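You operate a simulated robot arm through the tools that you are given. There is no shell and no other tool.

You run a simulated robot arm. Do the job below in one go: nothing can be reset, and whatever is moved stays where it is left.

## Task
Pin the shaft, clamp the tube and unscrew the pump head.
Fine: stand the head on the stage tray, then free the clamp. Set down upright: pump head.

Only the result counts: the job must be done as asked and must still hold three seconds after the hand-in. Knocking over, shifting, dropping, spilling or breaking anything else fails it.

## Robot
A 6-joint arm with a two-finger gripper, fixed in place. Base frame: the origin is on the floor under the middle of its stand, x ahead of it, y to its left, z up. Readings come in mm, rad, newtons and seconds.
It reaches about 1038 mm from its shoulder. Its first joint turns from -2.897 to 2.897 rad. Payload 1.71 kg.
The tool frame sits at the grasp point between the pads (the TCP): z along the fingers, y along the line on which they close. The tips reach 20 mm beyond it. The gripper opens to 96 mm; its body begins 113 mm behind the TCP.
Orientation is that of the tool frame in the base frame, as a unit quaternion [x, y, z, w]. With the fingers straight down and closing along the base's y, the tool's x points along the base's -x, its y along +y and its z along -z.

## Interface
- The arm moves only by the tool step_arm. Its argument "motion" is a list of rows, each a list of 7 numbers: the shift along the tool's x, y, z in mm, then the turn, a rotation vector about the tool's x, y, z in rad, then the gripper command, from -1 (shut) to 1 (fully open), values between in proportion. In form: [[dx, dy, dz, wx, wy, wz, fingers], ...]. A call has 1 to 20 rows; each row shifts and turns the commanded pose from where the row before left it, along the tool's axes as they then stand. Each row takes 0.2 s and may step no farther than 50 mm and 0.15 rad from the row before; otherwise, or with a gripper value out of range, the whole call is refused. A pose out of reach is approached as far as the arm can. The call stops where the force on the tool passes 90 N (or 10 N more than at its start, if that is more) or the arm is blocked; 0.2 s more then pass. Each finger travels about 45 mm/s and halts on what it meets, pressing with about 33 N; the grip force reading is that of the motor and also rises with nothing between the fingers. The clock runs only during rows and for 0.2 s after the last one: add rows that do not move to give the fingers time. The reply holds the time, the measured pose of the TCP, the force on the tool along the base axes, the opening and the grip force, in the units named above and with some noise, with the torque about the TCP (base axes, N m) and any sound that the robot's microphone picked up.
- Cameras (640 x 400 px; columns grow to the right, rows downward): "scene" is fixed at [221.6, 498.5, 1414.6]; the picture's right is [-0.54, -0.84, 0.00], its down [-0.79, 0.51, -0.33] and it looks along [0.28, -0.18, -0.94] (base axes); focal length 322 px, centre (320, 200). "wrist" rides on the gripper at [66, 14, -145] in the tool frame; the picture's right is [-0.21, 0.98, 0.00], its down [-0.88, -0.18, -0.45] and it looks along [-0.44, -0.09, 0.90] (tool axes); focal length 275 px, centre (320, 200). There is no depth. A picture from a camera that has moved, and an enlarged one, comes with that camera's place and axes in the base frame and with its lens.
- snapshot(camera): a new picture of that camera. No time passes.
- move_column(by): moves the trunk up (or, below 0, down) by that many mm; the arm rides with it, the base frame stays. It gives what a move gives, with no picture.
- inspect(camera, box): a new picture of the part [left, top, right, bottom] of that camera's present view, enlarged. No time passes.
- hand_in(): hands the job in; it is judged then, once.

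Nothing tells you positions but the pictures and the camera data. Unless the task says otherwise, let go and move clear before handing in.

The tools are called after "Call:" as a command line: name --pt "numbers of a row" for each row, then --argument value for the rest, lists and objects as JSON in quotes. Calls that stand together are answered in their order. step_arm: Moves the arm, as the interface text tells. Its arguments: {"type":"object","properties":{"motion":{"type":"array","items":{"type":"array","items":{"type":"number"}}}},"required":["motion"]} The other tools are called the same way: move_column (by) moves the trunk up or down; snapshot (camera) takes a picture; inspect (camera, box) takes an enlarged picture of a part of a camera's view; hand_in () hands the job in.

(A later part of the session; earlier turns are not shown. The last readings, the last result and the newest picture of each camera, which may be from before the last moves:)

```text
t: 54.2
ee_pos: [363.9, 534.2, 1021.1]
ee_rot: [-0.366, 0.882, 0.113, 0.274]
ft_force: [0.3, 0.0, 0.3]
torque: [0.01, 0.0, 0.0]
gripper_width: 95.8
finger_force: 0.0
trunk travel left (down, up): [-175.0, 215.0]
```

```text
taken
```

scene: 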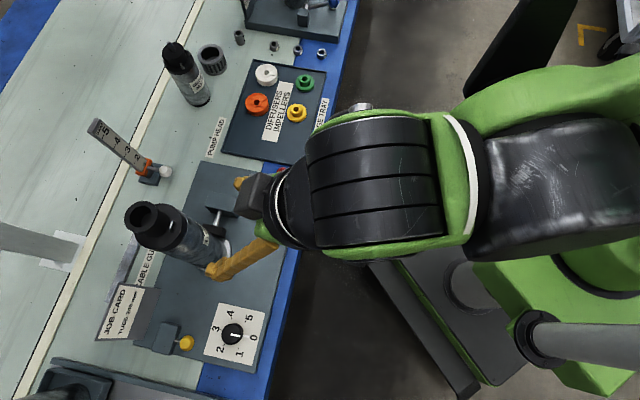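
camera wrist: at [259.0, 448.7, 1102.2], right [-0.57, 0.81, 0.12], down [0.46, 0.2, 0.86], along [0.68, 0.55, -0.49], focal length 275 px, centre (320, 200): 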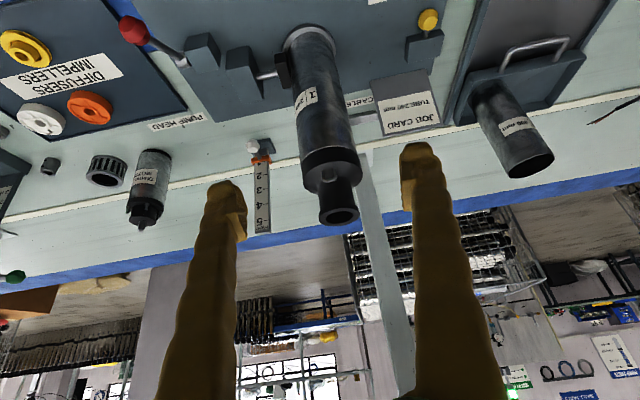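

Call:
inspect --camera "wrist" --box '[250, 20, 410, 230]'

Call:
inspect --camera "wrist" --box '[280, 140, 380, 230]'

```text
1.90 times, centred on (330, 125) of wrist
camera zoom: at [259.0, 448.7, 1102.2], right [-0.57, 0.81, 0.12], down [0.46, 0.2, 0.86], along [0.68, 0.55, -0.49], focal length 524 px, centre (301, 343)
```

zoom: 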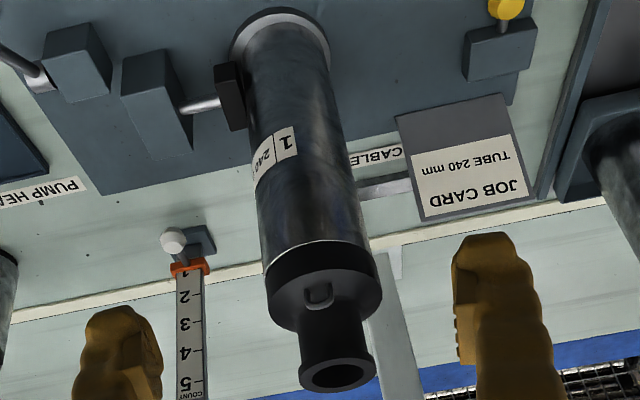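

```text
4.44 times, centred on (330, 185) of wrist
camera zoom: at [259.0, 448.7, 1102.2], right [-0.57, 0.81, 0.12], down [0.46, 0.2, 0.86], along [0.68, 0.55, -0.49], focal length 1224 px, centre (276, 267)
```

zoom: 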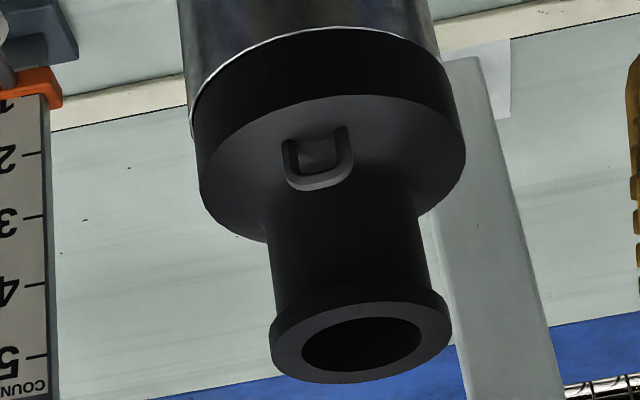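

The head: rim top z≈966, shoulder z≈913, joint with the tube z≈889, body about 72 mm wide; the clamp pad bears on the tube. I'll return above the axis, upright.

Call:
step_arm --pt "0 0 0 0 0.1 0 1" --pt "0 0 0 0 0.1 0 1" --pt "0 0 0 0 0.1 0 1" --pt "0 0 0 0 0.1 0 1" --pt "0 0 0 0 0.1 0 1" --pt "0 0 0 0 0.1 0 1" --pt "-22.2 0.5 0 0 0 0 1" --pt "-22.2 0.5 0 0 0 0 1" --pt "-22.2 0.5 0 0 0 0 1" --pt "-22.2 0.5 0 0 0 0 1" --pt "-22.2 0.5 0 0 0 0 1" --pt "-22.2 0.5 0 0 0 0 1" --pt "-22.2 0.2 0 0 0 0 1" --pt "0 0 0 0 0 0 1"

Call:
snapshot --camera "wrist"

```text
t: 55.4
ee_pos: [311.7, 478.5, 1034.2]
ee_rot: [-0.384, 0.921, 0.02, 0.063]
ft_force: [-0.4, -0.1, -0.2]
torque: [0.02, -0.05, 0.0]
gripper_width: 96.2
finger_force: 0.2
trunk travel left (down, up): [-175.0, 215.0]
stopped in row 6: the arm was blocked; the commanded pose is now the measured one
```

```text
taken
camera wrist: at [242.9, 429.0, 1168.9], right [-0.55, 0.83, 0.02], down [0.7, 0.45, 0.56], along [0.46, 0.32, -0.83], focal length 275 px, centre (320, 200)
```

wrist: 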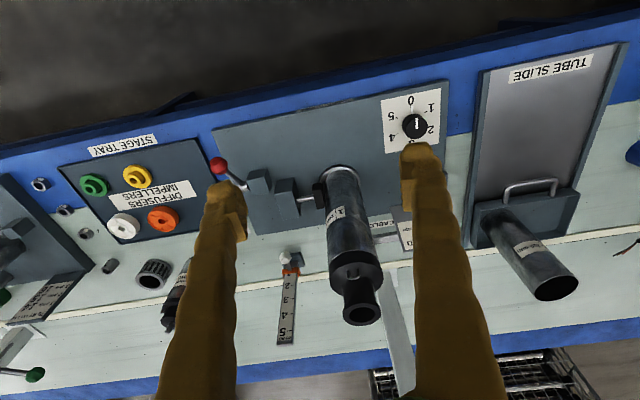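

The arm was blocked in that folded pose and drifted back. I'll move forward first, then take out the remaining tilt.

Call:
step_arm --pt "-14.9 0 2 0 0 0 1" --pt "-14.9 0 2 0 0 0 1" --pt "-14.9 0 2 0 0 0 1" --pt "-14.9 0 2 0 0 0 1" --pt "-14.9 0 2 0 0 0 1" --pt "-14.9 0 2 0 0.03 0 1" --pt "-14.9 0 1.5 0 0.03 0 1" --pt "-14.9 0 1 0 0.03 0 1" --pt "-14.9 0 0 0 0.04 0 1" --pt "0 0 0 0 0 0 1"

Call:
snapshot --camera "wrist"

```text
t: 57.6
ee_pos: [413.6, 574.5, 1032.3]
ee_rot: [-0.383, 0.924, -0.003, 0.002]
ft_force: [0.8, 0.2, -0.8]
torque: [0.01, 0.02, 0.01]
gripper_width: 96.2
finger_force: 0.1
trunk travel left (down, up): [-175.0, 215.0]
```

```text
taken
camera wrist: at [356.2, 538.8, 1177.4], right [-0.55, 0.84, -0.01], down [0.75, 0.49, 0.45], along [0.38, 0.24, -0.9], focal length 275 px, centre (320, 200)
```

wrist: 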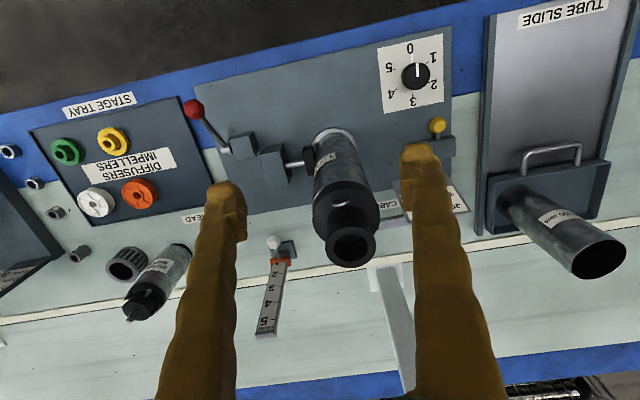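

Call:
step_arm --pt "-18.3 2 0 -0.0071 0.0014 0 1" --pt "-18.3 2 0 0 0 0 1" --pt "-18.3 2 0 0 0 0 1" --pt "-18.3 2 0 0 0 0 1" --pt "-18.3 2 0 0 0 0 1" --pt "0 0 0 0 0 0 1"

Call:
snapshot --camera "wrist"

Call:
inspect --camera "wrist" --box '[250, 70, 390, 230]'

```text
t: 59.0
ee_pos: [469.4, 646.2, 1032.2]
ee_rot: [-0.384, 0.923, -0.001, -0.001]
ft_force: [-0.5, 0.0, 0.3]
torque: [-0.01, 0.01, -0.03]
gripper_width: 96.0
finger_force: 0.0
trunk travel left (down, up): [-175.0, 215.0]
```

```text
taken
camera wrist: at [414.2, 610.3, 1177.9], right [-0.55, 0.84, 0.0], down [0.75, 0.49, 0.44], along [0.37, 0.24, -0.9], focal length 275 px, centre (320, 200)
```

wrist: 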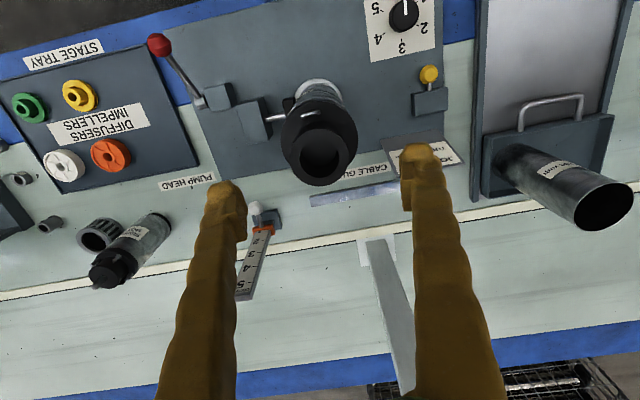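

```text
2.50 times, centred on (320, 150) of wrist
camera zoom: at [414.2, 610.3, 1177.9], right [-0.55, 0.84, 0.0], down [0.75, 0.49, 0.44], along [0.37, 0.24, -0.9], focal length 688 px, centre (320, 325)
```

zoom: 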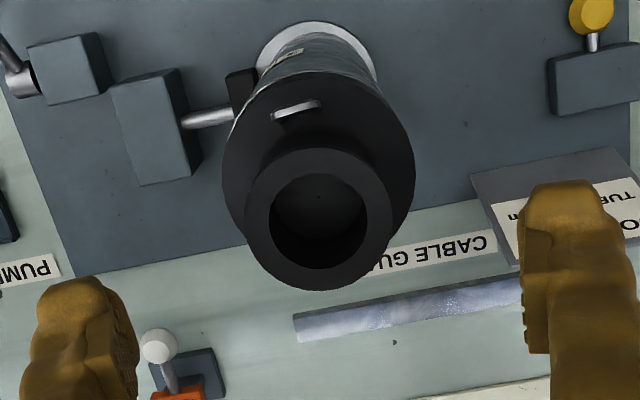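

Well centred. I'll pre-rotate the gripper clockwise in the air to gain room for a long counter-clockwise unscrewing turn.

Call:
step_arm --pt "0 0 0 0 0 0.12 1" --pt "0 0 0 0 0 0.12 1" --pt "0 0 0 0 0 0.12 1" --pt "0 0 0 0 0 0.12 1" --pt "0 0 0 0 0 0.12 1" --pt "0 0 0 0 0 0.12 1" --pt "0 0 0 0 0 0.12 1" --pt "0 0 0 0 0 0.12 1" --pt "0 0 0 0 0 0.12 1" --pt "0 0 0 0 0 0.12 1" --pt "0 0 0 0 0 0.12 1" --pt "0 0 0 0 0 0.12 1" --pt "0 0 0 0 0 0.12 1" --pt "0 0 0 0 0 0 1"

Call:
snapshot --camera "wrist"

Call:
snapshot --camera "scene"

```text
t: 62.0
ee_pos: [470.0, 645.5, 1033.4]
ee_rot: [0.379, 0.926, -0.002, 0.0]
ft_force: [0.2, 0.7, -0.5]
torque: [0.02, -0.04, 0.0]
gripper_width: 96.1
finger_force: 0.1
trunk travel left (down, up): [-175.0, 215.0]
```

```text
taken
camera wrist: at [433.0, 702.1, 1177.7], right [0.83, 0.55, 0.0], down [0.5, -0.74, 0.45], along [0.25, -0.37, -0.9], focal length 275 px, centre (320, 200)
```

wrist: 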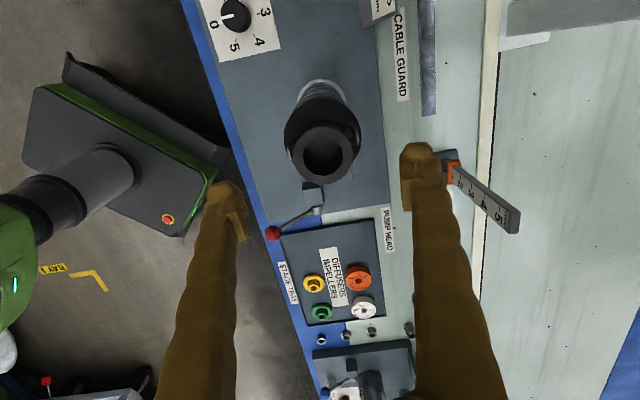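

```text
taken
```

scene: 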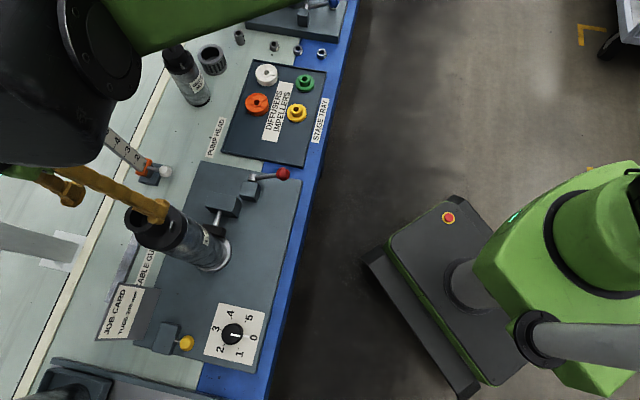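

It turned 90° without trouble. I'll try another stretch to find the range.

Call:
step_arm --pt "0 0 0 0 0 0.12 1" --pt "0 0 0 0 0 0.12 1" --pt "0 0 0 0 0 0.12 1" --pt "0 0 0 0 0 0.12 1" --pt "0 0 0 0 0 0.12 1" --pt "0 0 0 0 0 0.12 1" --pt "0 0 0 0 0 0.12 1" --pt "0 0 0 0 0 0.12 1" --pt "0 0 0 0 0 0.12 1" --pt "0 0 0 0 0 0.12 1" --pt "0 0 0 0 0 0.12 1" --pt "0 0 0 0 0 0.12 1" --pt "0 0 0 0 0 0.12 1" --pt "0 0 0 0 0 0 1"

Call:
snapshot --camera "wrist"

```text
t: 65.0
ee_pos: [469.2, 644.4, 1032.4]
ee_rot: [0.851, 0.525, -0.001, 0.0]
ft_force: [-0.2, 0.9, -0.4]
torque: [0.01, 0.02, -0.03]
gripper_width: 96.3
finger_force: 0.1
out of reach, approached as far as the arm can: row 11, 12, 13
trunk travel left (down, up): [-175.0, 215.0]
```

```text
taken
camera wrist: at [511.5, 698.5, 1178.0], right [0.78, -0.62, 0.0], down [-0.56, -0.7, 0.45], along [-0.28, -0.35, -0.9], focal length 275 px, centre (320, 200)
```

wrist: 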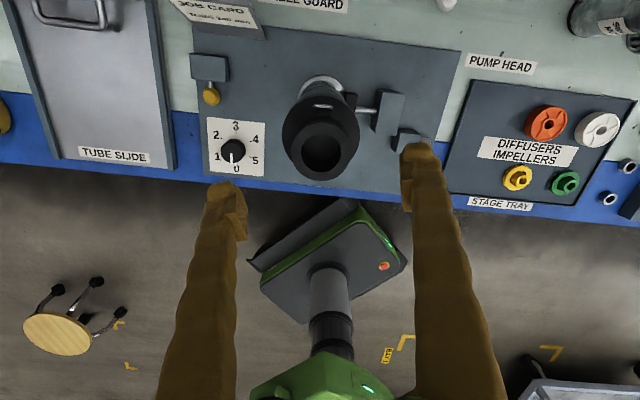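

The wrist limit is at about -117° yaw, which should give over 300° of counter-clockwise stroke. I'll check the centring from this side before descending.

Call:
inspect --camera "wrist" --box '[250, 70, 390, 230]'

```text
2.50 times, centred on (320, 150) of wrist
camera zoom: at [511.5, 698.5, 1178.0], right [0.78, -0.62, 0.0], down [-0.56, -0.7, 0.45], along [-0.28, -0.35, -0.9], focal length 688 px, centre (320, 325)
```

zoom: 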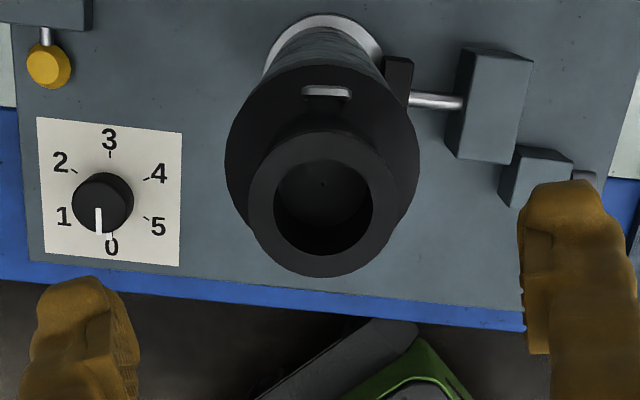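

Two opposed loops sit on the shoulder, and both views agree on an axis at (472.6, 647.7). I'll correct the centring and lower the open fingers around the body.

Call:
step_arm --pt "0 0 0 0 0 -0.06 1" --pt "4.4 1.6 0 0 0 0 1" --pt "0 0 20 0 0 0 1" --pt "0 0 20 0 0 0 1" --pt "0 0 20 0 0 0 1" --pt "0 0 12 0 0 0 1" --pt "0 0 0 0 0 0 1"

Call:
snapshot --camera "wrist"

Call:
inspect --camera "scene" --box '[80, 130, 280, 290]'

```text
t: 66.6
ee_pos: [472.9, 649.0, 962.1]
ee_rot: [0.834, 0.551, -0.001, 0.001]
ft_force: [0.3, -0.2, 0.8]
torque: [0.01, -0.02, 0.01]
gripper_width: 96.0
finger_force: 0.1
trunk travel left (down, up): [-175.0, 215.0]
```

```text
taken
camera wrist: at [512.0, 704.1, 1105.9], right [0.82, -0.57, 0.0], down [-0.51, -0.73, 0.45], along [-0.26, -0.37, -0.9], focal length 275 px, centre (320, 200)
```

wrist: 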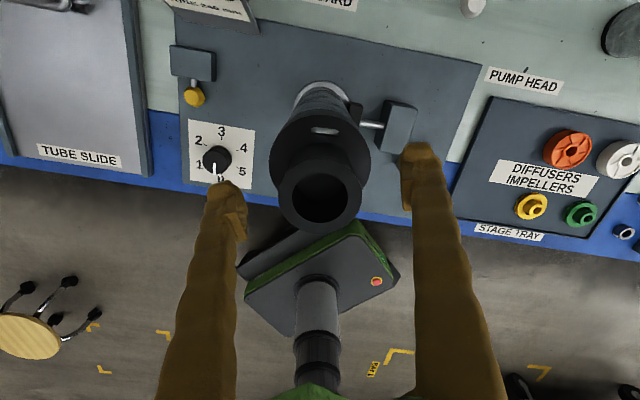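

```text
2.50 times, centred on (180, 210) of scene
camera zoom: at [221.6, 498.5, 1414.6], right [-0.54, -0.84, 0.0], down [-0.79, 0.51, -0.33], along [0.28, -0.18, -0.94], focal length 806 px, centre (670, 175)
```

zoom: 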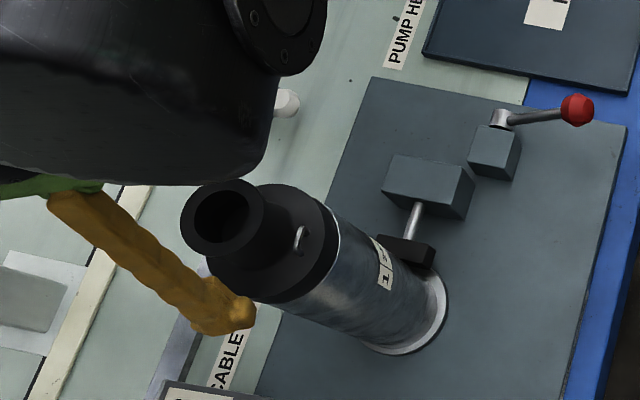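

The rim is exactly centred on the grasp point. I'll descend to the body and grip it.

Call:
step_arm --pt "0 0 17 0 0 0 1" --pt "0 0 17 0 0 0 1" --pt "0 0 17 0 0 0 1" --pt "0 0 0 0 0 0 1"

Call:
snapshot --camera "wrist"

Call:
inspect --camera "wrist" --box '[200, 100, 440, 300]'

```text
t: 67.6
ee_pos: [472.9, 648.9, 910.4]
ee_rot: [0.834, 0.551, 0.0, 0.0]
ft_force: [0.4, 0.5, -0.6]
torque: [-0.01, 0.02, -0.01]
gripper_width: 96.1
finger_force: 0.3
trunk travel left (down, up): [-175.0, 215.0]
```

```text
taken
camera wrist: at [511.2, 704.1, 1054.6], right [0.82, -0.57, 0.0], down [-0.51, -0.73, 0.45], along [-0.26, -0.37, -0.9], focal length 275 px, centre (320, 200)
```

wrist: 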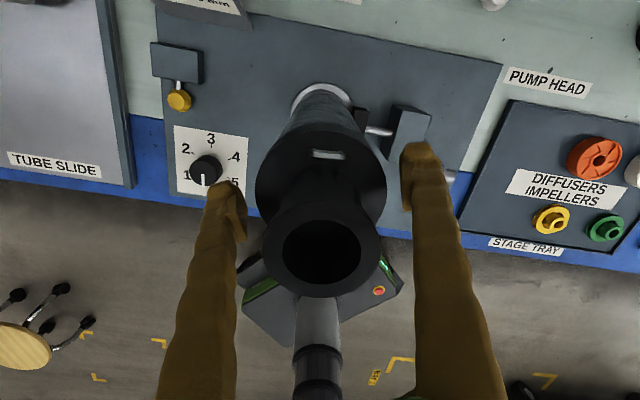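

```text
2.00 times, centred on (320, 200) of wrist
camera zoom: at [511.2, 704.1, 1054.6], right [0.82, -0.57, 0.0], down [-0.51, -0.73, 0.45], along [-0.26, -0.37, -0.9], focal length 551 px, centre (320, 200)
```

zoom: 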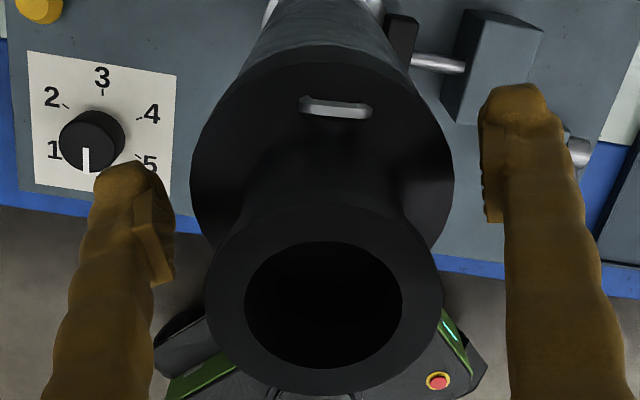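

The body (about 77 mm) is centred between the fingers at the right height. I'll close on it.

Call:
step_arm --pt "0 0 0 0 0 0 0.5" --pt "0 0 0 0 0 0 0" --pt "0 0 0 0 0 0 -0.5" --pt "0 0 0 0 0 0 -1" --pt "0 0 0 0 0 0 -1"

Call:
inspect --camera "wrist" --box '[200, 100, 440, 300]'

Call:
inspect --camera "scene" --box '[80, 130, 280, 290]'

```text
t: 68.8
ee_pos: [472.1, 648.1, 909.6]
ee_rot: [0.834, 0.551, -0.001, 0.0]
ft_force: [1.3, 0.6, 1.2]
torque: [-0.02, -0.07, -0.02]
gripper_width: 76.6
finger_force: 32.4
trunk travel left (down, up): [-175.0, 215.0]
```

```text
2.00 times, centred on (320, 200) of wrist
camera zoom: at [511.3, 704.0, 1054.9], right [0.82, -0.57, 0.0], down [-0.51, -0.73, 0.45], along [-0.26, -0.37, -0.9], focal length 551 px, centre (320, 200)
```

zoom: 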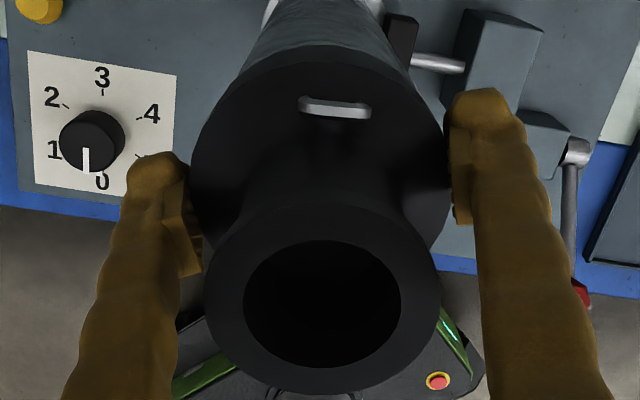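

```text
2.50 times, centred on (180, 210) of scene
camera zoom: at [221.6, 498.5, 1414.6], right [-0.54, -0.84, 0.0], down [-0.79, 0.51, -0.33], along [0.28, -0.18, -0.94], focal length 806 px, centre (670, 175)
```

zoom: 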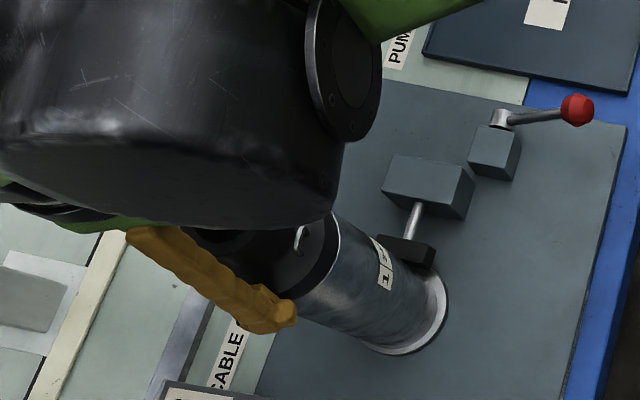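

Gripped at 76.6 mm with no side load. I'll turn counter-clockwise a little and watch torque and vertical force.

Call:
step_arm --pt "0 0 0 0 0 -0.06 -1" --pt "0 0 0 0 0 -0.06 -1" --pt "0 0 0 0 0 -0.06 -1" --pt "0 0 0 0 0 0 -1"

Call:
inspect --camera "wrist" --box '[200, 100, 440, 300]'

```text
t: 69.8
ee_pos: [472.5, 648.2, 909.7]
ee_rot: [0.782, 0.624, 0.0, 0.001]
ft_force: [-0.4, 0.2, 1.0]
torque: [-0.04, 0.01, 0.08]
gripper_width: 76.6
finger_force: 32.9
trunk travel left (down, up): [-175.0, 215.0]
```

```text
2.00 times, centred on (320, 200) of wrist
camera zoom: at [500.7, 710.3, 1054.9], right [0.91, -0.42, 0.0], down [-0.37, -0.81, 0.45], along [-0.19, -0.41, -0.9], focal length 551 px, centre (320, 200)
```

zoom: 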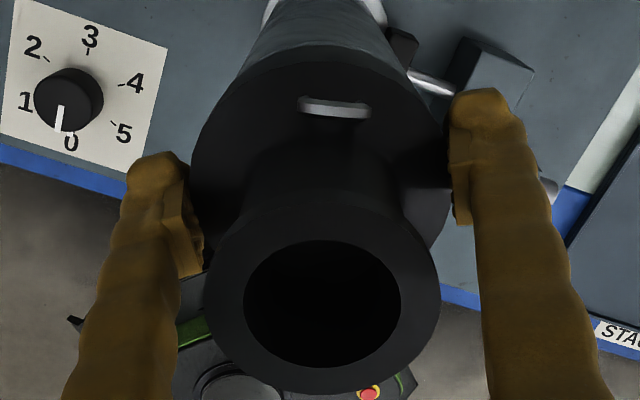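

The head turns with the gripper under little torque. I'll verify in the scene view that the tube label stays put, then continue.

Call:
inspect --camera "scene" --box '[80, 130, 280, 290]'

Call:
step_arm --pt "0 0 0 0 0 -0.1 -1" --pt "0 0 0 0 0 -0.1 -1" --pt "0 0 0 0 0 -0.1 -1" --pt "0 0 0 0 0 -0.1 -1" --pt "0 0 0 0 0 0 -1"

Call:
inspect --camera "scene" --box '[80, 130, 280, 290]'

Call:
snapshot --camera "wrist"

```text
2.50 times, centred on (180, 210) of scene
camera zoom: at [221.6, 498.5, 1414.6], right [-0.54, -0.84, 0.0], down [-0.79, 0.51, -0.33], along [0.28, -0.18, -0.94], focal length 806 px, centre (670, 175)
```

zoom: 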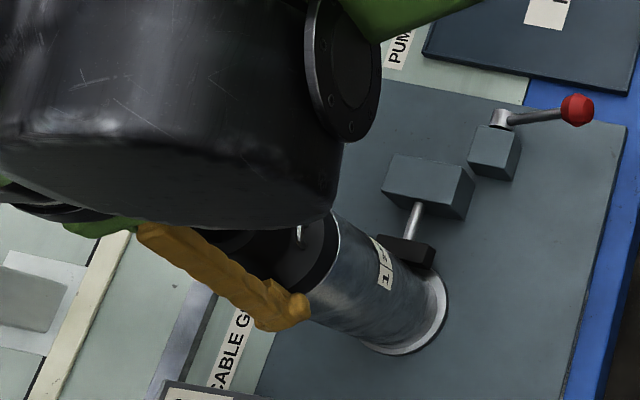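

```text
t: 71.0
ee_pos: [472.6, 649.4, 909.7]
ee_rot: [0.641, 0.768, -0.001, 0.001]
ft_force: [-0.1, -0.5, 0.2]
torque: [0.02, -0.04, -0.01]
gripper_width: 76.6
finger_force: 32.8
trunk travel left (down, up): [-175.0, 215.0]
```

```text
2.50 times, centred on (180, 210) of scene
camera zoom: at [221.6, 498.5, 1414.6], right [-0.54, -0.84, 0.0], down [-0.79, 0.51, -0.33], along [0.28, -0.18, -0.94], focal length 806 px, centre (670, 175)
```

zoom: 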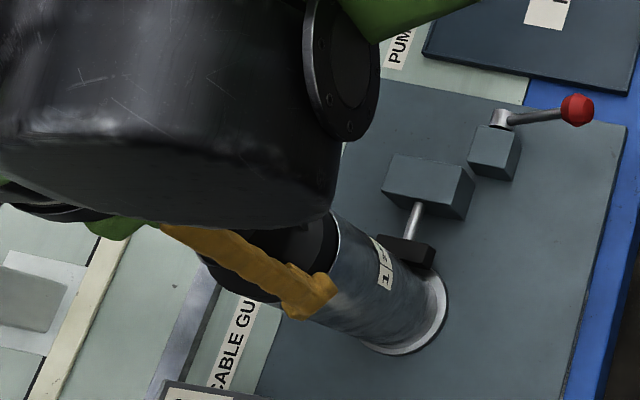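

```text
taken
camera wrist: at [475.2, 716.6, 1055.1], right [1.0, -0.03, 0.0], down [-0.03, -0.89, 0.45], along [-0.01, -0.45, -0.89], focal length 275 px, centre (320, 200)
```

wrist: 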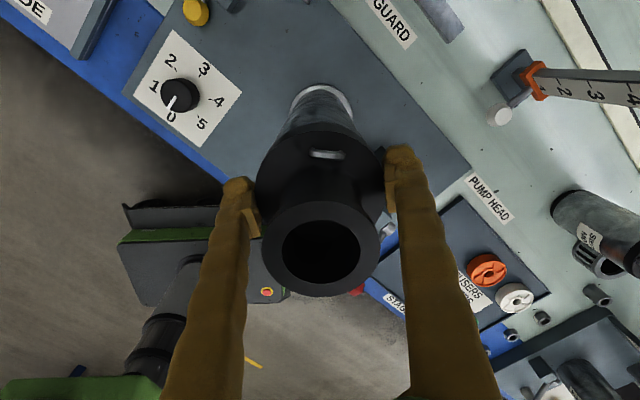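

The tube stays still while the head turns. I'll continue the counter-clockwise stroke.

Call:
step_arm --pt "0 0 0 0 0 -0.12 -1" --pt "0 0 0 0 0 -0.12 -1" --pt "0 0 0 0 0 -0.12 -1" --pt "0 0 0 0 0 -0.12 -1" --pt "0 0 0 0 0 -0.12 -1" --pt "0 0 0 0 0 -0.12 -1" --pt "0 0 0 0 0 -0.12 -1" --pt "0 0 0 0 0 -0.12 -1" --pt "0 0 0 0 0 -0.12 -1" --pt "0 0 0 0 0 -0.12 -1" --pt "0 0 0 0 0 0 -1"

Call:
snapshot --camera "wrist"

Call:
inspect --camera "scene" --box '[80, 130, 280, 290]'

```text
t: 73.4
ee_pos: [472.6, 649.6, 910.4]
ee_rot: [0.096, 0.995, -0.001, 0.0]
ft_force: [-4.3, -3.0, 1.2]
torque: [-0.04, 0.25, 0.11]
gripper_width: 76.6
finger_force: 33.0
trunk travel left (down, up): [-175.0, 215.0]
```

```text
taken
camera wrist: at [411.4, 675.3, 1055.6], right [0.39, 0.92, 0.0], down [0.83, -0.35, 0.45], along [0.41, -0.17, -0.9], focal length 275 px, centre (320, 200)
```

wrist: 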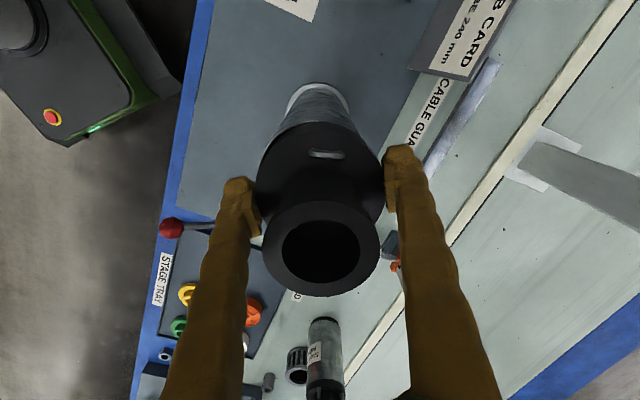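

```text
2.50 times, centred on (180, 210) of scene
camera zoom: at [221.6, 498.5, 1414.6], right [-0.54, -0.84, 0.0], down [-0.79, 0.51, -0.33], along [0.28, -0.18, -0.94], focal length 806 px, centre (670, 175)
```

zoom: 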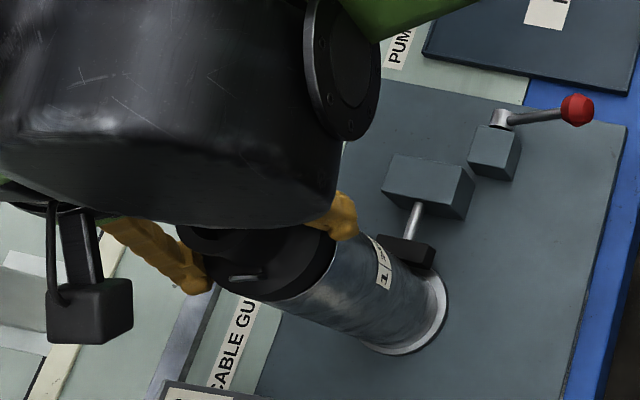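

Call:
step_arm --pt "0 0 0 0 0 -0.12 -1" --pt "0 0 0 0 0 -0.12 -1" --pt "0 0 0 0 0 -0.12 -1" --pt "0 0 0 0 0 -0.12 -1" --pt "0 0 0 0 0 -0.12 -1" --pt "0 0 0 0 0 -0.12 -1" --pt "0 0 0 0 0 -0.12 -1" --pt "0 0 0 0 0 -0.12 -1" --pt "0 0 0 0 0 -0.12 -1" --pt "0 0 0 0 0 -0.12 -1" --pt "0 0 0 0 0 -0.12 -1" --pt "0 0 0 0 0 -0.12 -1" --pt "0 0 0 0 0 -0.12 -1" --pt "0 0 0 0 0 -0.12 -1" --pt "0 0 0 0 0 0 -1"

Call:
snapshot --camera "wrist"

Call:
inspect --camera "scene" --box '[80, 130, 280, 290]'

```text
t: 76.6
ee_pos: [471.9, 646.9, 910.5]
ee_rot: [-0.677, 0.736, -0.001, -0.001]
ft_force: [5.0, -7.2, 15.4]
torque: [-0.03, -0.64, -0.06]
gripper_width: 76.4
finger_force: 32.8
trunk travel left (down, up): [-175.0, 215.0]
```

```text
taken
camera wrist: at [454.0, 584.2, 1055.7], right [-0.96, 0.29, 0.0], down [0.26, 0.86, 0.44], along [0.13, 0.43, -0.9], focal length 275 px, centre (320, 200)
```

wrist: 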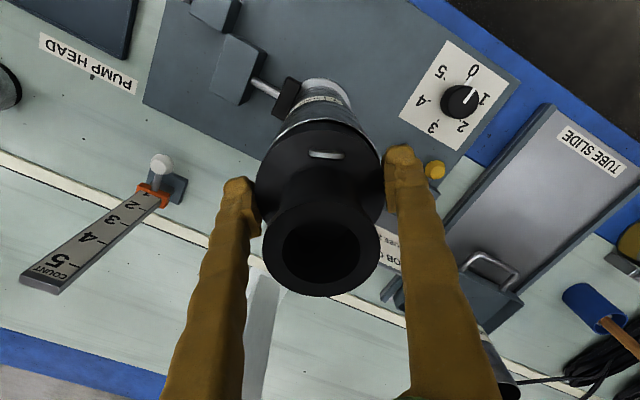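

```text
2.50 times, centred on (180, 210) of scene
camera zoom: at [221.6, 498.5, 1414.6], right [-0.54, -0.84, 0.0], down [-0.79, 0.51, -0.33], along [0.28, -0.18, -0.94], focal length 806 px, centre (670, 175)
```

zoom: 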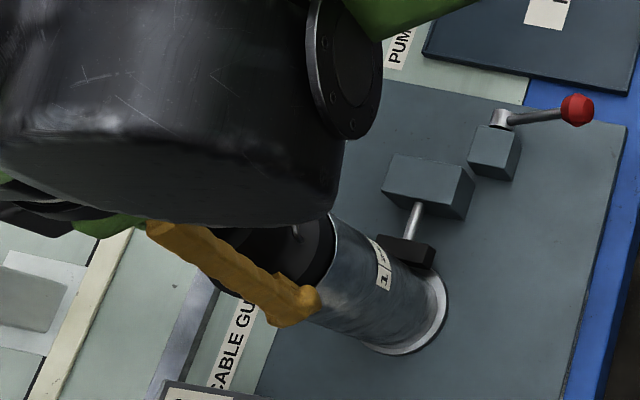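

The vertical force has risen to 15 N and the dial pointer may have moved. I'll check the dial more closely.

Call:
inspect --camera "wrist" --box '[390, 30, 530, 170]'

Call:
inspect --camera "scene" --box '[130, 280, 290, 380]'

```text
2.86 times, centred on (460, 100) of wrist
camera zoom: at [454.0, 584.2, 1055.7], right [-0.96, 0.29, 0.0], down [0.26, 0.86, 0.44], along [0.13, 0.43, -0.9], focal length 786 px, centre (-80, 486)
```

zoom: 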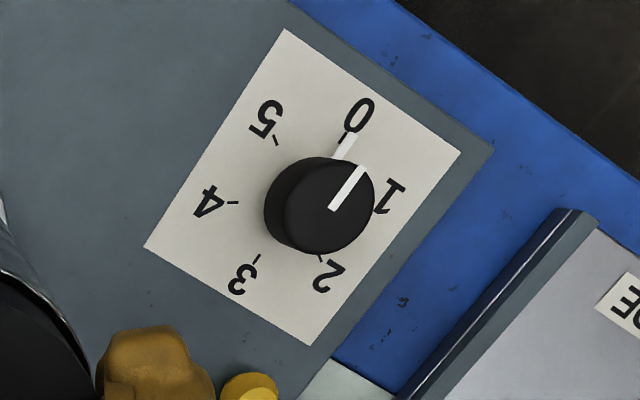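

```text
4.00 times, centred on (210, 330) of scene
camera zoom: at [221.6, 498.5, 1414.6], right [-0.54, -0.84, 0.0], down [-0.79, 0.51, -0.33], along [0.28, -0.18, -0.94], focal length 1289 px, centre (760, -320)
```

zoom: 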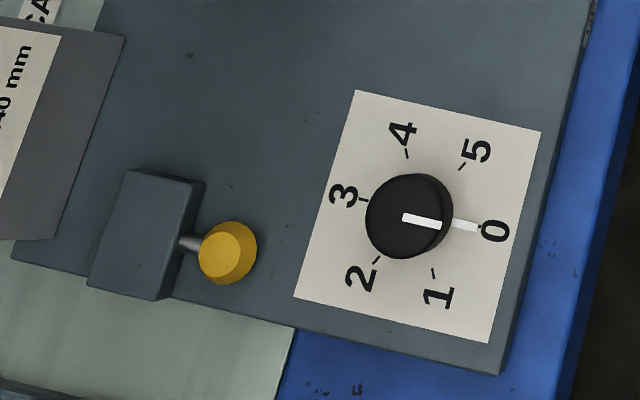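

The dial is unaffected (still 0), and the 15 N upward force suggests the thread is lifting the head. I'll continue turning with a slight rise to follow it.

Call:
step_arm --pt "0 0 -0.5 0 0 -0.12 -1" --pt "0 0 -0.1 0 0 -0.12 -1" --pt "0 0 -0.1 0 0 -0.12 -1" --pt "0 0 -0.1 0 0 -0.12 -1" --pt "0 0 -0.1 0 0 -0.12 -1" --pt "0 0 -0.1 0 0 -0.12 -1" --pt "0 0 0 0 0 0 -1"

Call:
snapshot --camera "wrist"

```text
t: 78.2
ee_pos: [472.1, 649.0, 910.7]
ee_rot: [0.893, -0.449, 0.001, 0.001]
ft_force: [-1.6, -1.1, 1.3]
torque: [-0.08, 0.22, 0.04]
gripper_width: 76.4
finger_force: 32.6
trunk travel left (down, up): [-175.0, 215.0]
```

```text
taken
camera wrist: at [501.0, 589.0, 1055.9], right [-0.91, -0.42, 0.0], down [-0.37, 0.81, 0.44], along [-0.19, 0.4, -0.9], focal length 275 px, centre (320, 200)
```

wrist: 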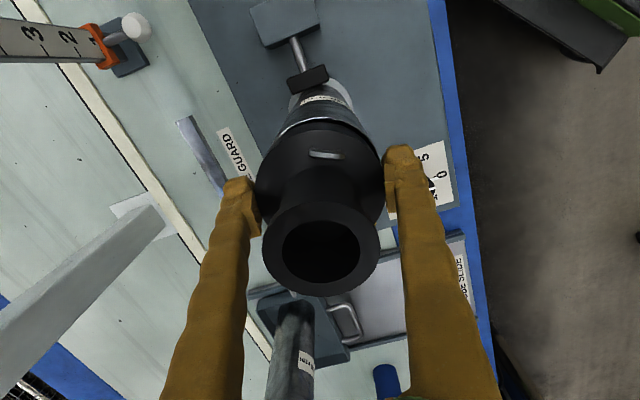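

Call:
step_arm --pt "0 0 -0.1 0 0 -0.12 -1" --pt "0 0 -0.1 0 0 -0.12 -1" --pt "0 0 -0.1 0 0 -0.12 -1" --pt "0 0 -0.1 0 0 -0.12 -1" --pt "0 0 -0.1 0 0 -0.12 -1" --pt "0 0 -0.1 0 0 -0.12 -1" --pt "0 0 -0.1 0 0 -0.12 -1" --pt "0 0 0 0 0 0 -1"

Call:
snapshot --camera "wrist"

Call:
inspect --camera "scene" --box '[80, 130, 280, 290]'

```text
t: 80.0
ee_pos: [473.5, 648.4, 912.6]
ee_rot: [0.999, -0.047, -0.001, 0.0]
ft_force: [0.4, 0.4, -0.7]
torque: [0.01, 0.0, 0.0]
gripper_width: 76.4
finger_force: 33.0
trunk travel left (down, up): [-175.0, 215.0]
```

```text
taken
camera wrist: at [537.6, 630.3, 1056.3], right [-0.29, -0.96, 0.0], down [-0.86, 0.26, 0.44], along [-0.43, 0.13, -0.9], focal length 275 px, centre (320, 200)
```

wrist: 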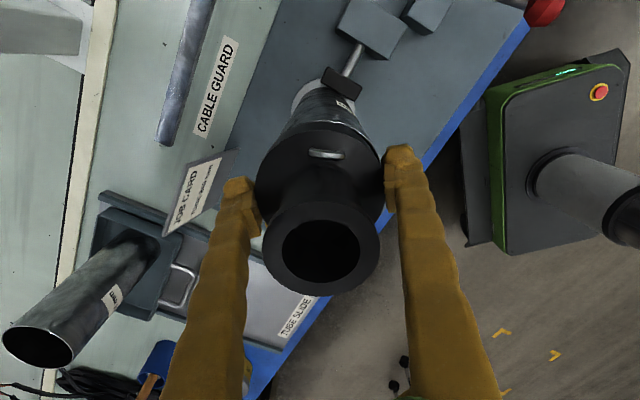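

```text
2.50 times, centred on (180, 210) of scene
camera zoom: at [221.6, 498.5, 1414.6], right [-0.54, -0.84, 0.0], down [-0.79, 0.51, -0.33], along [0.28, -0.18, -0.94], focal length 806 px, centre (670, 175)
```

zoom: 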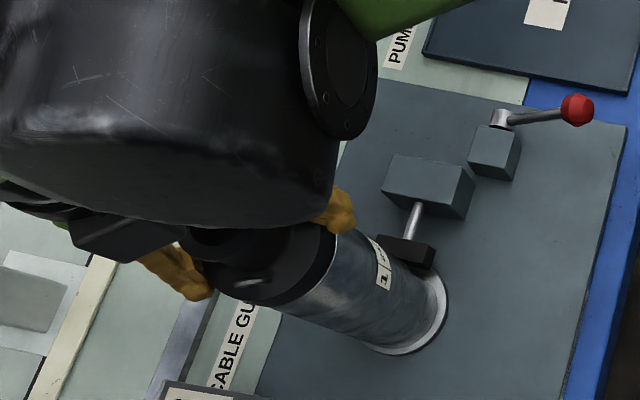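

About 288° turned with no remaining force or torque. I'll test by lifting 2 mm to see whether the head is free.

Call:
step_arm --pt "0 0 -1 0 0 0 -1" --pt "0 0 -1 0 0 0 -1" --pt "0 0 0 0 0 0 -1"

Call:
inspect --camera "wrist" --box '[200, 100, 440, 300]'

Call:
inspect --camera "scene" --box '[140, 190, 240, 280]'

```text
t: 80.8
ee_pos: [472.4, 649.1, 913.5]
ee_rot: [0.999, -0.047, 0.0, 0.001]
ft_force: [0.1, 0.2, -5.4]
torque: [-0.03, 0.0, 0.02]
gripper_width: 76.2
finger_force: 32.9
trunk travel left (down, up): [-175.0, 215.0]
```

```text
2.00 times, centred on (320, 200) of wrist
camera zoom: at [537.4, 630.2, 1058.7], right [-0.3, -0.96, 0.0], down [-0.86, 0.27, 0.44], along [-0.42, 0.13, -0.9], focal length 551 px, centre (320, 200)
```

zoom: 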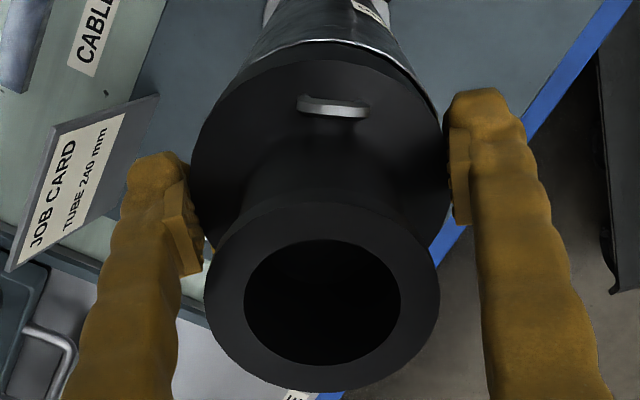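

```text
4.44 times, centred on (190, 235) of scene
camera zoom: at [221.6, 498.5, 1414.6], right [-0.54, -0.84, 0.0], down [-0.79, 0.51, -0.33], along [0.28, -0.18, -0.94], focal length 1432 px, centre (898, 44)
```

zoom: 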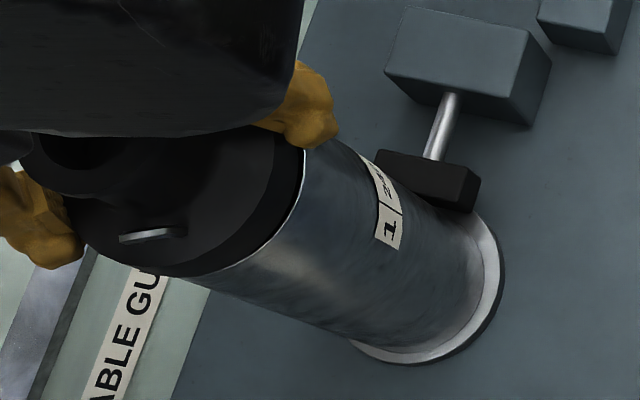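

The pull is only 5 N, which looks like the head's own weight. I'll lift another 6 mm slowly to confirm.

Call:
step_arm --pt "0 0 -2 0 0 0 -1" --pt "0 0 -2 0 0 0 -1" --pt "0 0 -2 0 0 0 -1" --pt "0 0 0 0 0 0 -1"

Call:
inspect --camera "wrist" --box '[200, 100, 440, 300]'

Call:
inspect --camera "scene" --box '[140, 190, 240, 280]'

```text
t: 81.8
ee_pos: [472.6, 649.7, 919.1]
ee_rot: [0.999, -0.047, 0.0, 0.001]
ft_force: [0.2, -0.1, -4.1]
torque: [0.01, 0.0, 0.01]
gripper_width: 76.2
finger_force: 33.3
trunk travel left (down, up): [-175.0, 215.0]
```

```text
2.00 times, centred on (320, 200) of wrist
camera zoom: at [537.3, 630.2, 1064.7], right [-0.3, -0.96, 0.0], down [-0.86, 0.27, 0.44], along [-0.42, 0.13, -0.9], focal length 551 px, centre (320, 200)
```

zoom: 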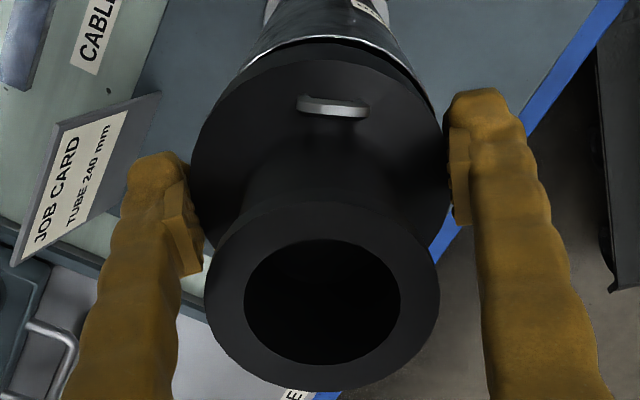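

```text
4.44 times, centred on (190, 235) of scene
camera zoom: at [221.6, 498.5, 1414.6], right [-0.54, -0.84, 0.0], down [-0.79, 0.51, -0.33], along [0.28, -0.18, -0.94], focal length 1432 px, centre (898, 44)
```

zoom: 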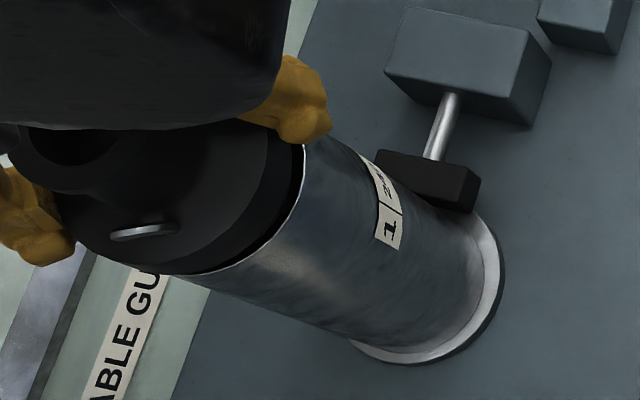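

The head is separating from the tube with only its ~4 N weight. I'll lift straight up until fully clear.

Call:
step_arm --pt "0 0 -8 0 0 0 -1" --pt "0 0 -10 0 0 0 -1" --pt "0 0 -12 0 0 0 -1" --pt "0 0 -15 0 0 0 -1" --pt "0 0 -15 0 0 0 -1" --pt "0 0 -15 0 0 0 -1" --pt "0 0 -15 0 0 0 -1" --pt "0 0 0 0 0 0 -1"

Call:
snapshot --camera "wrist"

Call:
snapshot --camera "scene"

Call:
inspect --camera "scene" --box '[80, 130, 280, 290]'

```text
t: 83.6
ee_pos: [473.6, 649.1, 1009.1]
ee_rot: [0.999, -0.046, -0.001, 0.001]
ft_force: [0.0, 0.8, -3.6]
torque: [-0.01, -0.01, 0.02]
gripper_width: 76.2
finger_force: 33.3
trunk travel left (down, up): [-175.0, 215.0]
```

```text
taken
camera wrist: at [537.6, 629.6, 1154.1], right [-0.3, -0.96, 0.0], down [-0.86, 0.27, 0.44], along [-0.42, 0.13, -0.9], focal length 275 px, centre (320, 200)
```

wrist: 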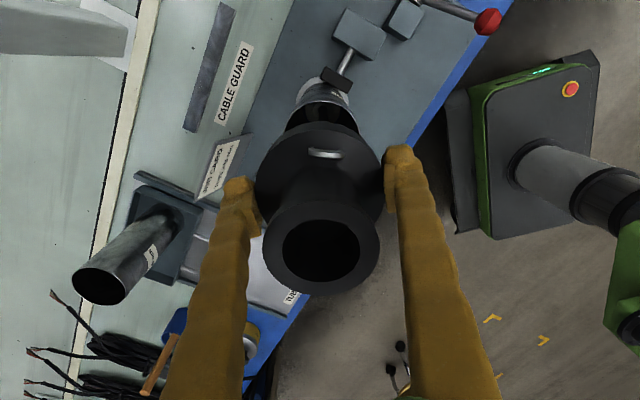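

```text
taken
```

scene: 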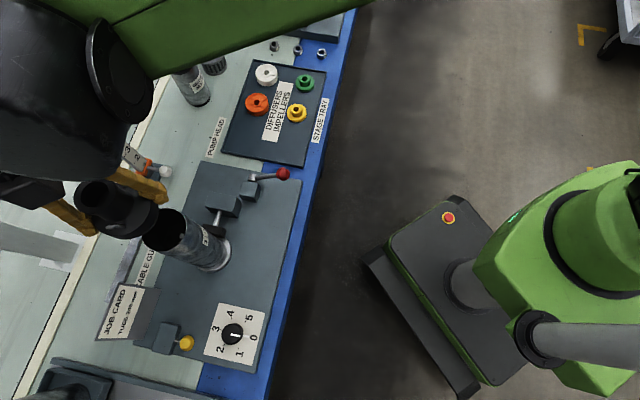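

```text
2.50 times, centred on (180, 210) of scene
camera zoom: at [221.6, 498.5, 1414.6], right [-0.54, -0.84, 0.0], down [-0.79, 0.51, -0.33], along [0.28, -0.18, -0.94], focal length 806 px, centre (670, 175)
```

zoom: 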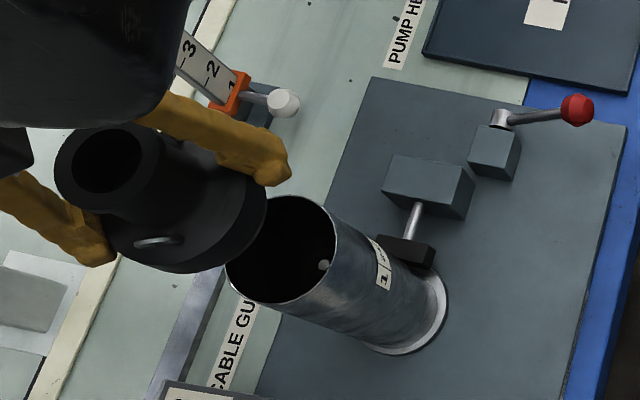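

The head is off and the tube stands open with the shaft inside. The tray spans roughly a=151–468, b=631–857 in bench axes, and a clear spot is near (668, 385). I'll turn the grip so the fingers line up across the tray and carry the head there at height.

Call:
step_arm --pt "0 0 0 0 0 0.1 -1" --pt "0 0 0 0 0 0.1 -1" --pt "0 0 0 0 0 0.1 -1" --pt "0 0 0 0 0 0.1 -1" --pt "0 0 0 0 0 0.1 -1" --pt "0 0 0 0 0 0.1 -1" --pt "0 0 0 0 0 0.09 -1" --pt "0 0 0 0 0 0 -1"

Call:
step_arm --pt "20 3 0 0 0 0 -1" --pt "20 3 0 0 0 0 -1" --pt "20 3 0 0 0 0 -1" --pt "20 3 0 0 0 0 -1" --pt "20 3 0 0 0 0 -1" --pt "20 3 0 0 0 0 -1" --pt "20 3 0 0 0 0 -1" --pt "20 3 0 0 0 0 -1" --pt "0 0 0 0 0 0 -1"

Call:
snapshot --camera "wrist"

Call:
snapshot --camera "scene"

```text
t: 85.4
ee_pos: [472.5, 648.8, 1010.2]
ee_rot: [0.924, -0.382, 0.001, 0.002]
ft_force: [0.1, -0.6, -4.1]
torque: [0.0, -0.02, 0.01]
gripper_width: 76.0
finger_force: 33.4
trunk travel left (down, up): [-175.0, 215.0]
```

```text
t: 87.4
ee_pos: [570.3, 519.1, 1008.7]
ee_rot: [0.924, -0.382, -0.001, 0.0]
ft_force: [1.4, 0.5, -4.8]
torque: [0.05, -0.01, 0.01]
gripper_width: 76.1
finger_force: 33.3
trunk travel left (down, up): [-175.0, 215.0]
```

```text
taken
camera wrist: at [607.5, 464.0, 1154.4], right [-0.84, -0.55, 0.0], down [-0.49, 0.75, 0.44], along [-0.24, 0.37, -0.9], focal length 275 px, centre (320, 200)
```

wrist: 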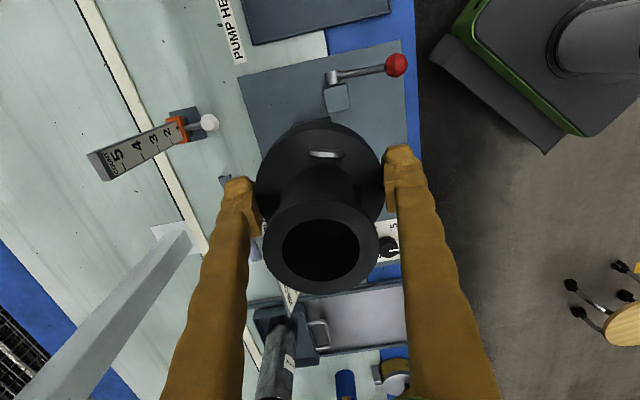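

```text
taken
```

scene: 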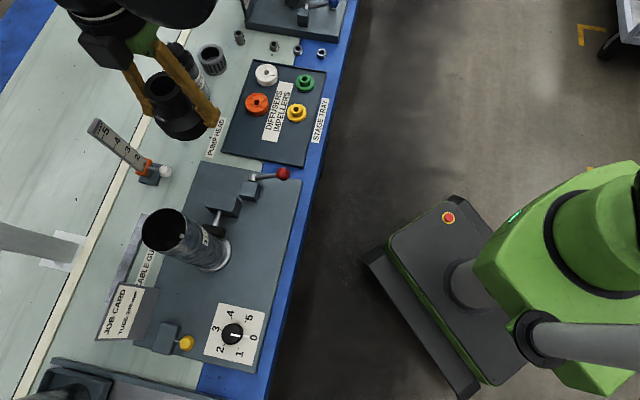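

Call:
step_arm --pt "20.5 3.2 0 0 0 0 -1" --pt "20.5 3.2 0 0 0 0 -1" --pt "20.5 3.2 0 0 0 0 -1" --pt "20.5 3.2 0 0 0 0 -1" --pt "20.5 3.2 0 0 0 0 -1" --pt "20.5 3.2 0 0 0 0 -1" --pt "20.5 3.2 0 0 0 0 -1" --pt "20.5 3.2 0 0 0 0 -1" --pt "0 0 0 0 0 0 -1"

Call:
step_arm --pt "0 0 22 0 0 0 -1" --pt "0 0 22 0 0 0 -1" --pt "0 0 22 0 0 0 -1" --pt "0 0 22 0 0 0 -1" --pt "0 0 22 0 0 0 -1" --pt "0 0 22 0 0 0 -1" --pt "0 0 22 0 0 0 -1" --pt "0 0 22 0 0 0 -1" --pt "0 0 22 0 0 0 -1" --pt "0 0 22 0 0 0 -1" --pt "0 0 0 0 0 0 -1"

Call:
snapshot --camera "wrist"

Call:
snapshot --camera "scene"

```text
t: 89.4
ee_pos: [668.7, 384.4, 1010.3]
ee_rot: [0.924, -0.382, 0.0, 0.001]
ft_force: [0.4, 0.5, -3.3]
torque: [0.05, -0.01, 0.0]
gripper_width: 76.0
finger_force: 32.8
trunk travel left (down, up): [-175.0, 215.0]
```

```text
t: 91.8
ee_pos: [666.1, 384.2, 788.0]
ee_rot: [0.924, -0.383, 0.001, 0.001]
ft_force: [-0.3, -0.2, -4.4]
torque: [-0.01, 0.03, 0.02]
gripper_width: 75.5
finger_force: 33.0
trunk travel left (down, up): [-175.0, 215.0]
```

```text
taken
camera wrist: at [703.7, 328.9, 933.6], right [-0.84, -0.55, 0.0], down [-0.49, 0.75, 0.44], along [-0.24, 0.37, -0.9], focal length 275 px, centre (320, 200)
```

wrist: 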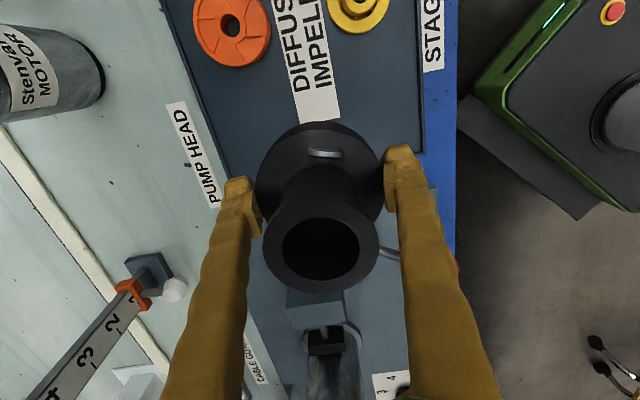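

```text
taken
```

scene: 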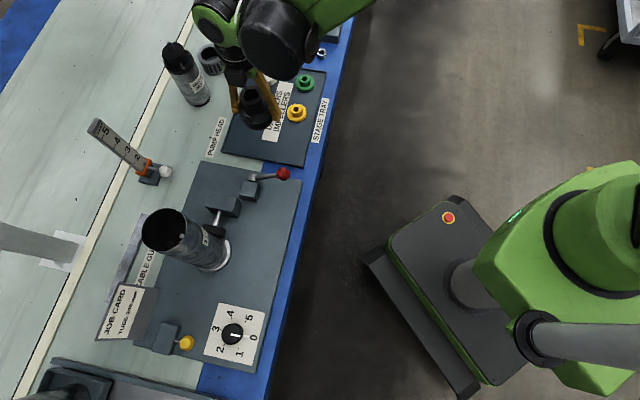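

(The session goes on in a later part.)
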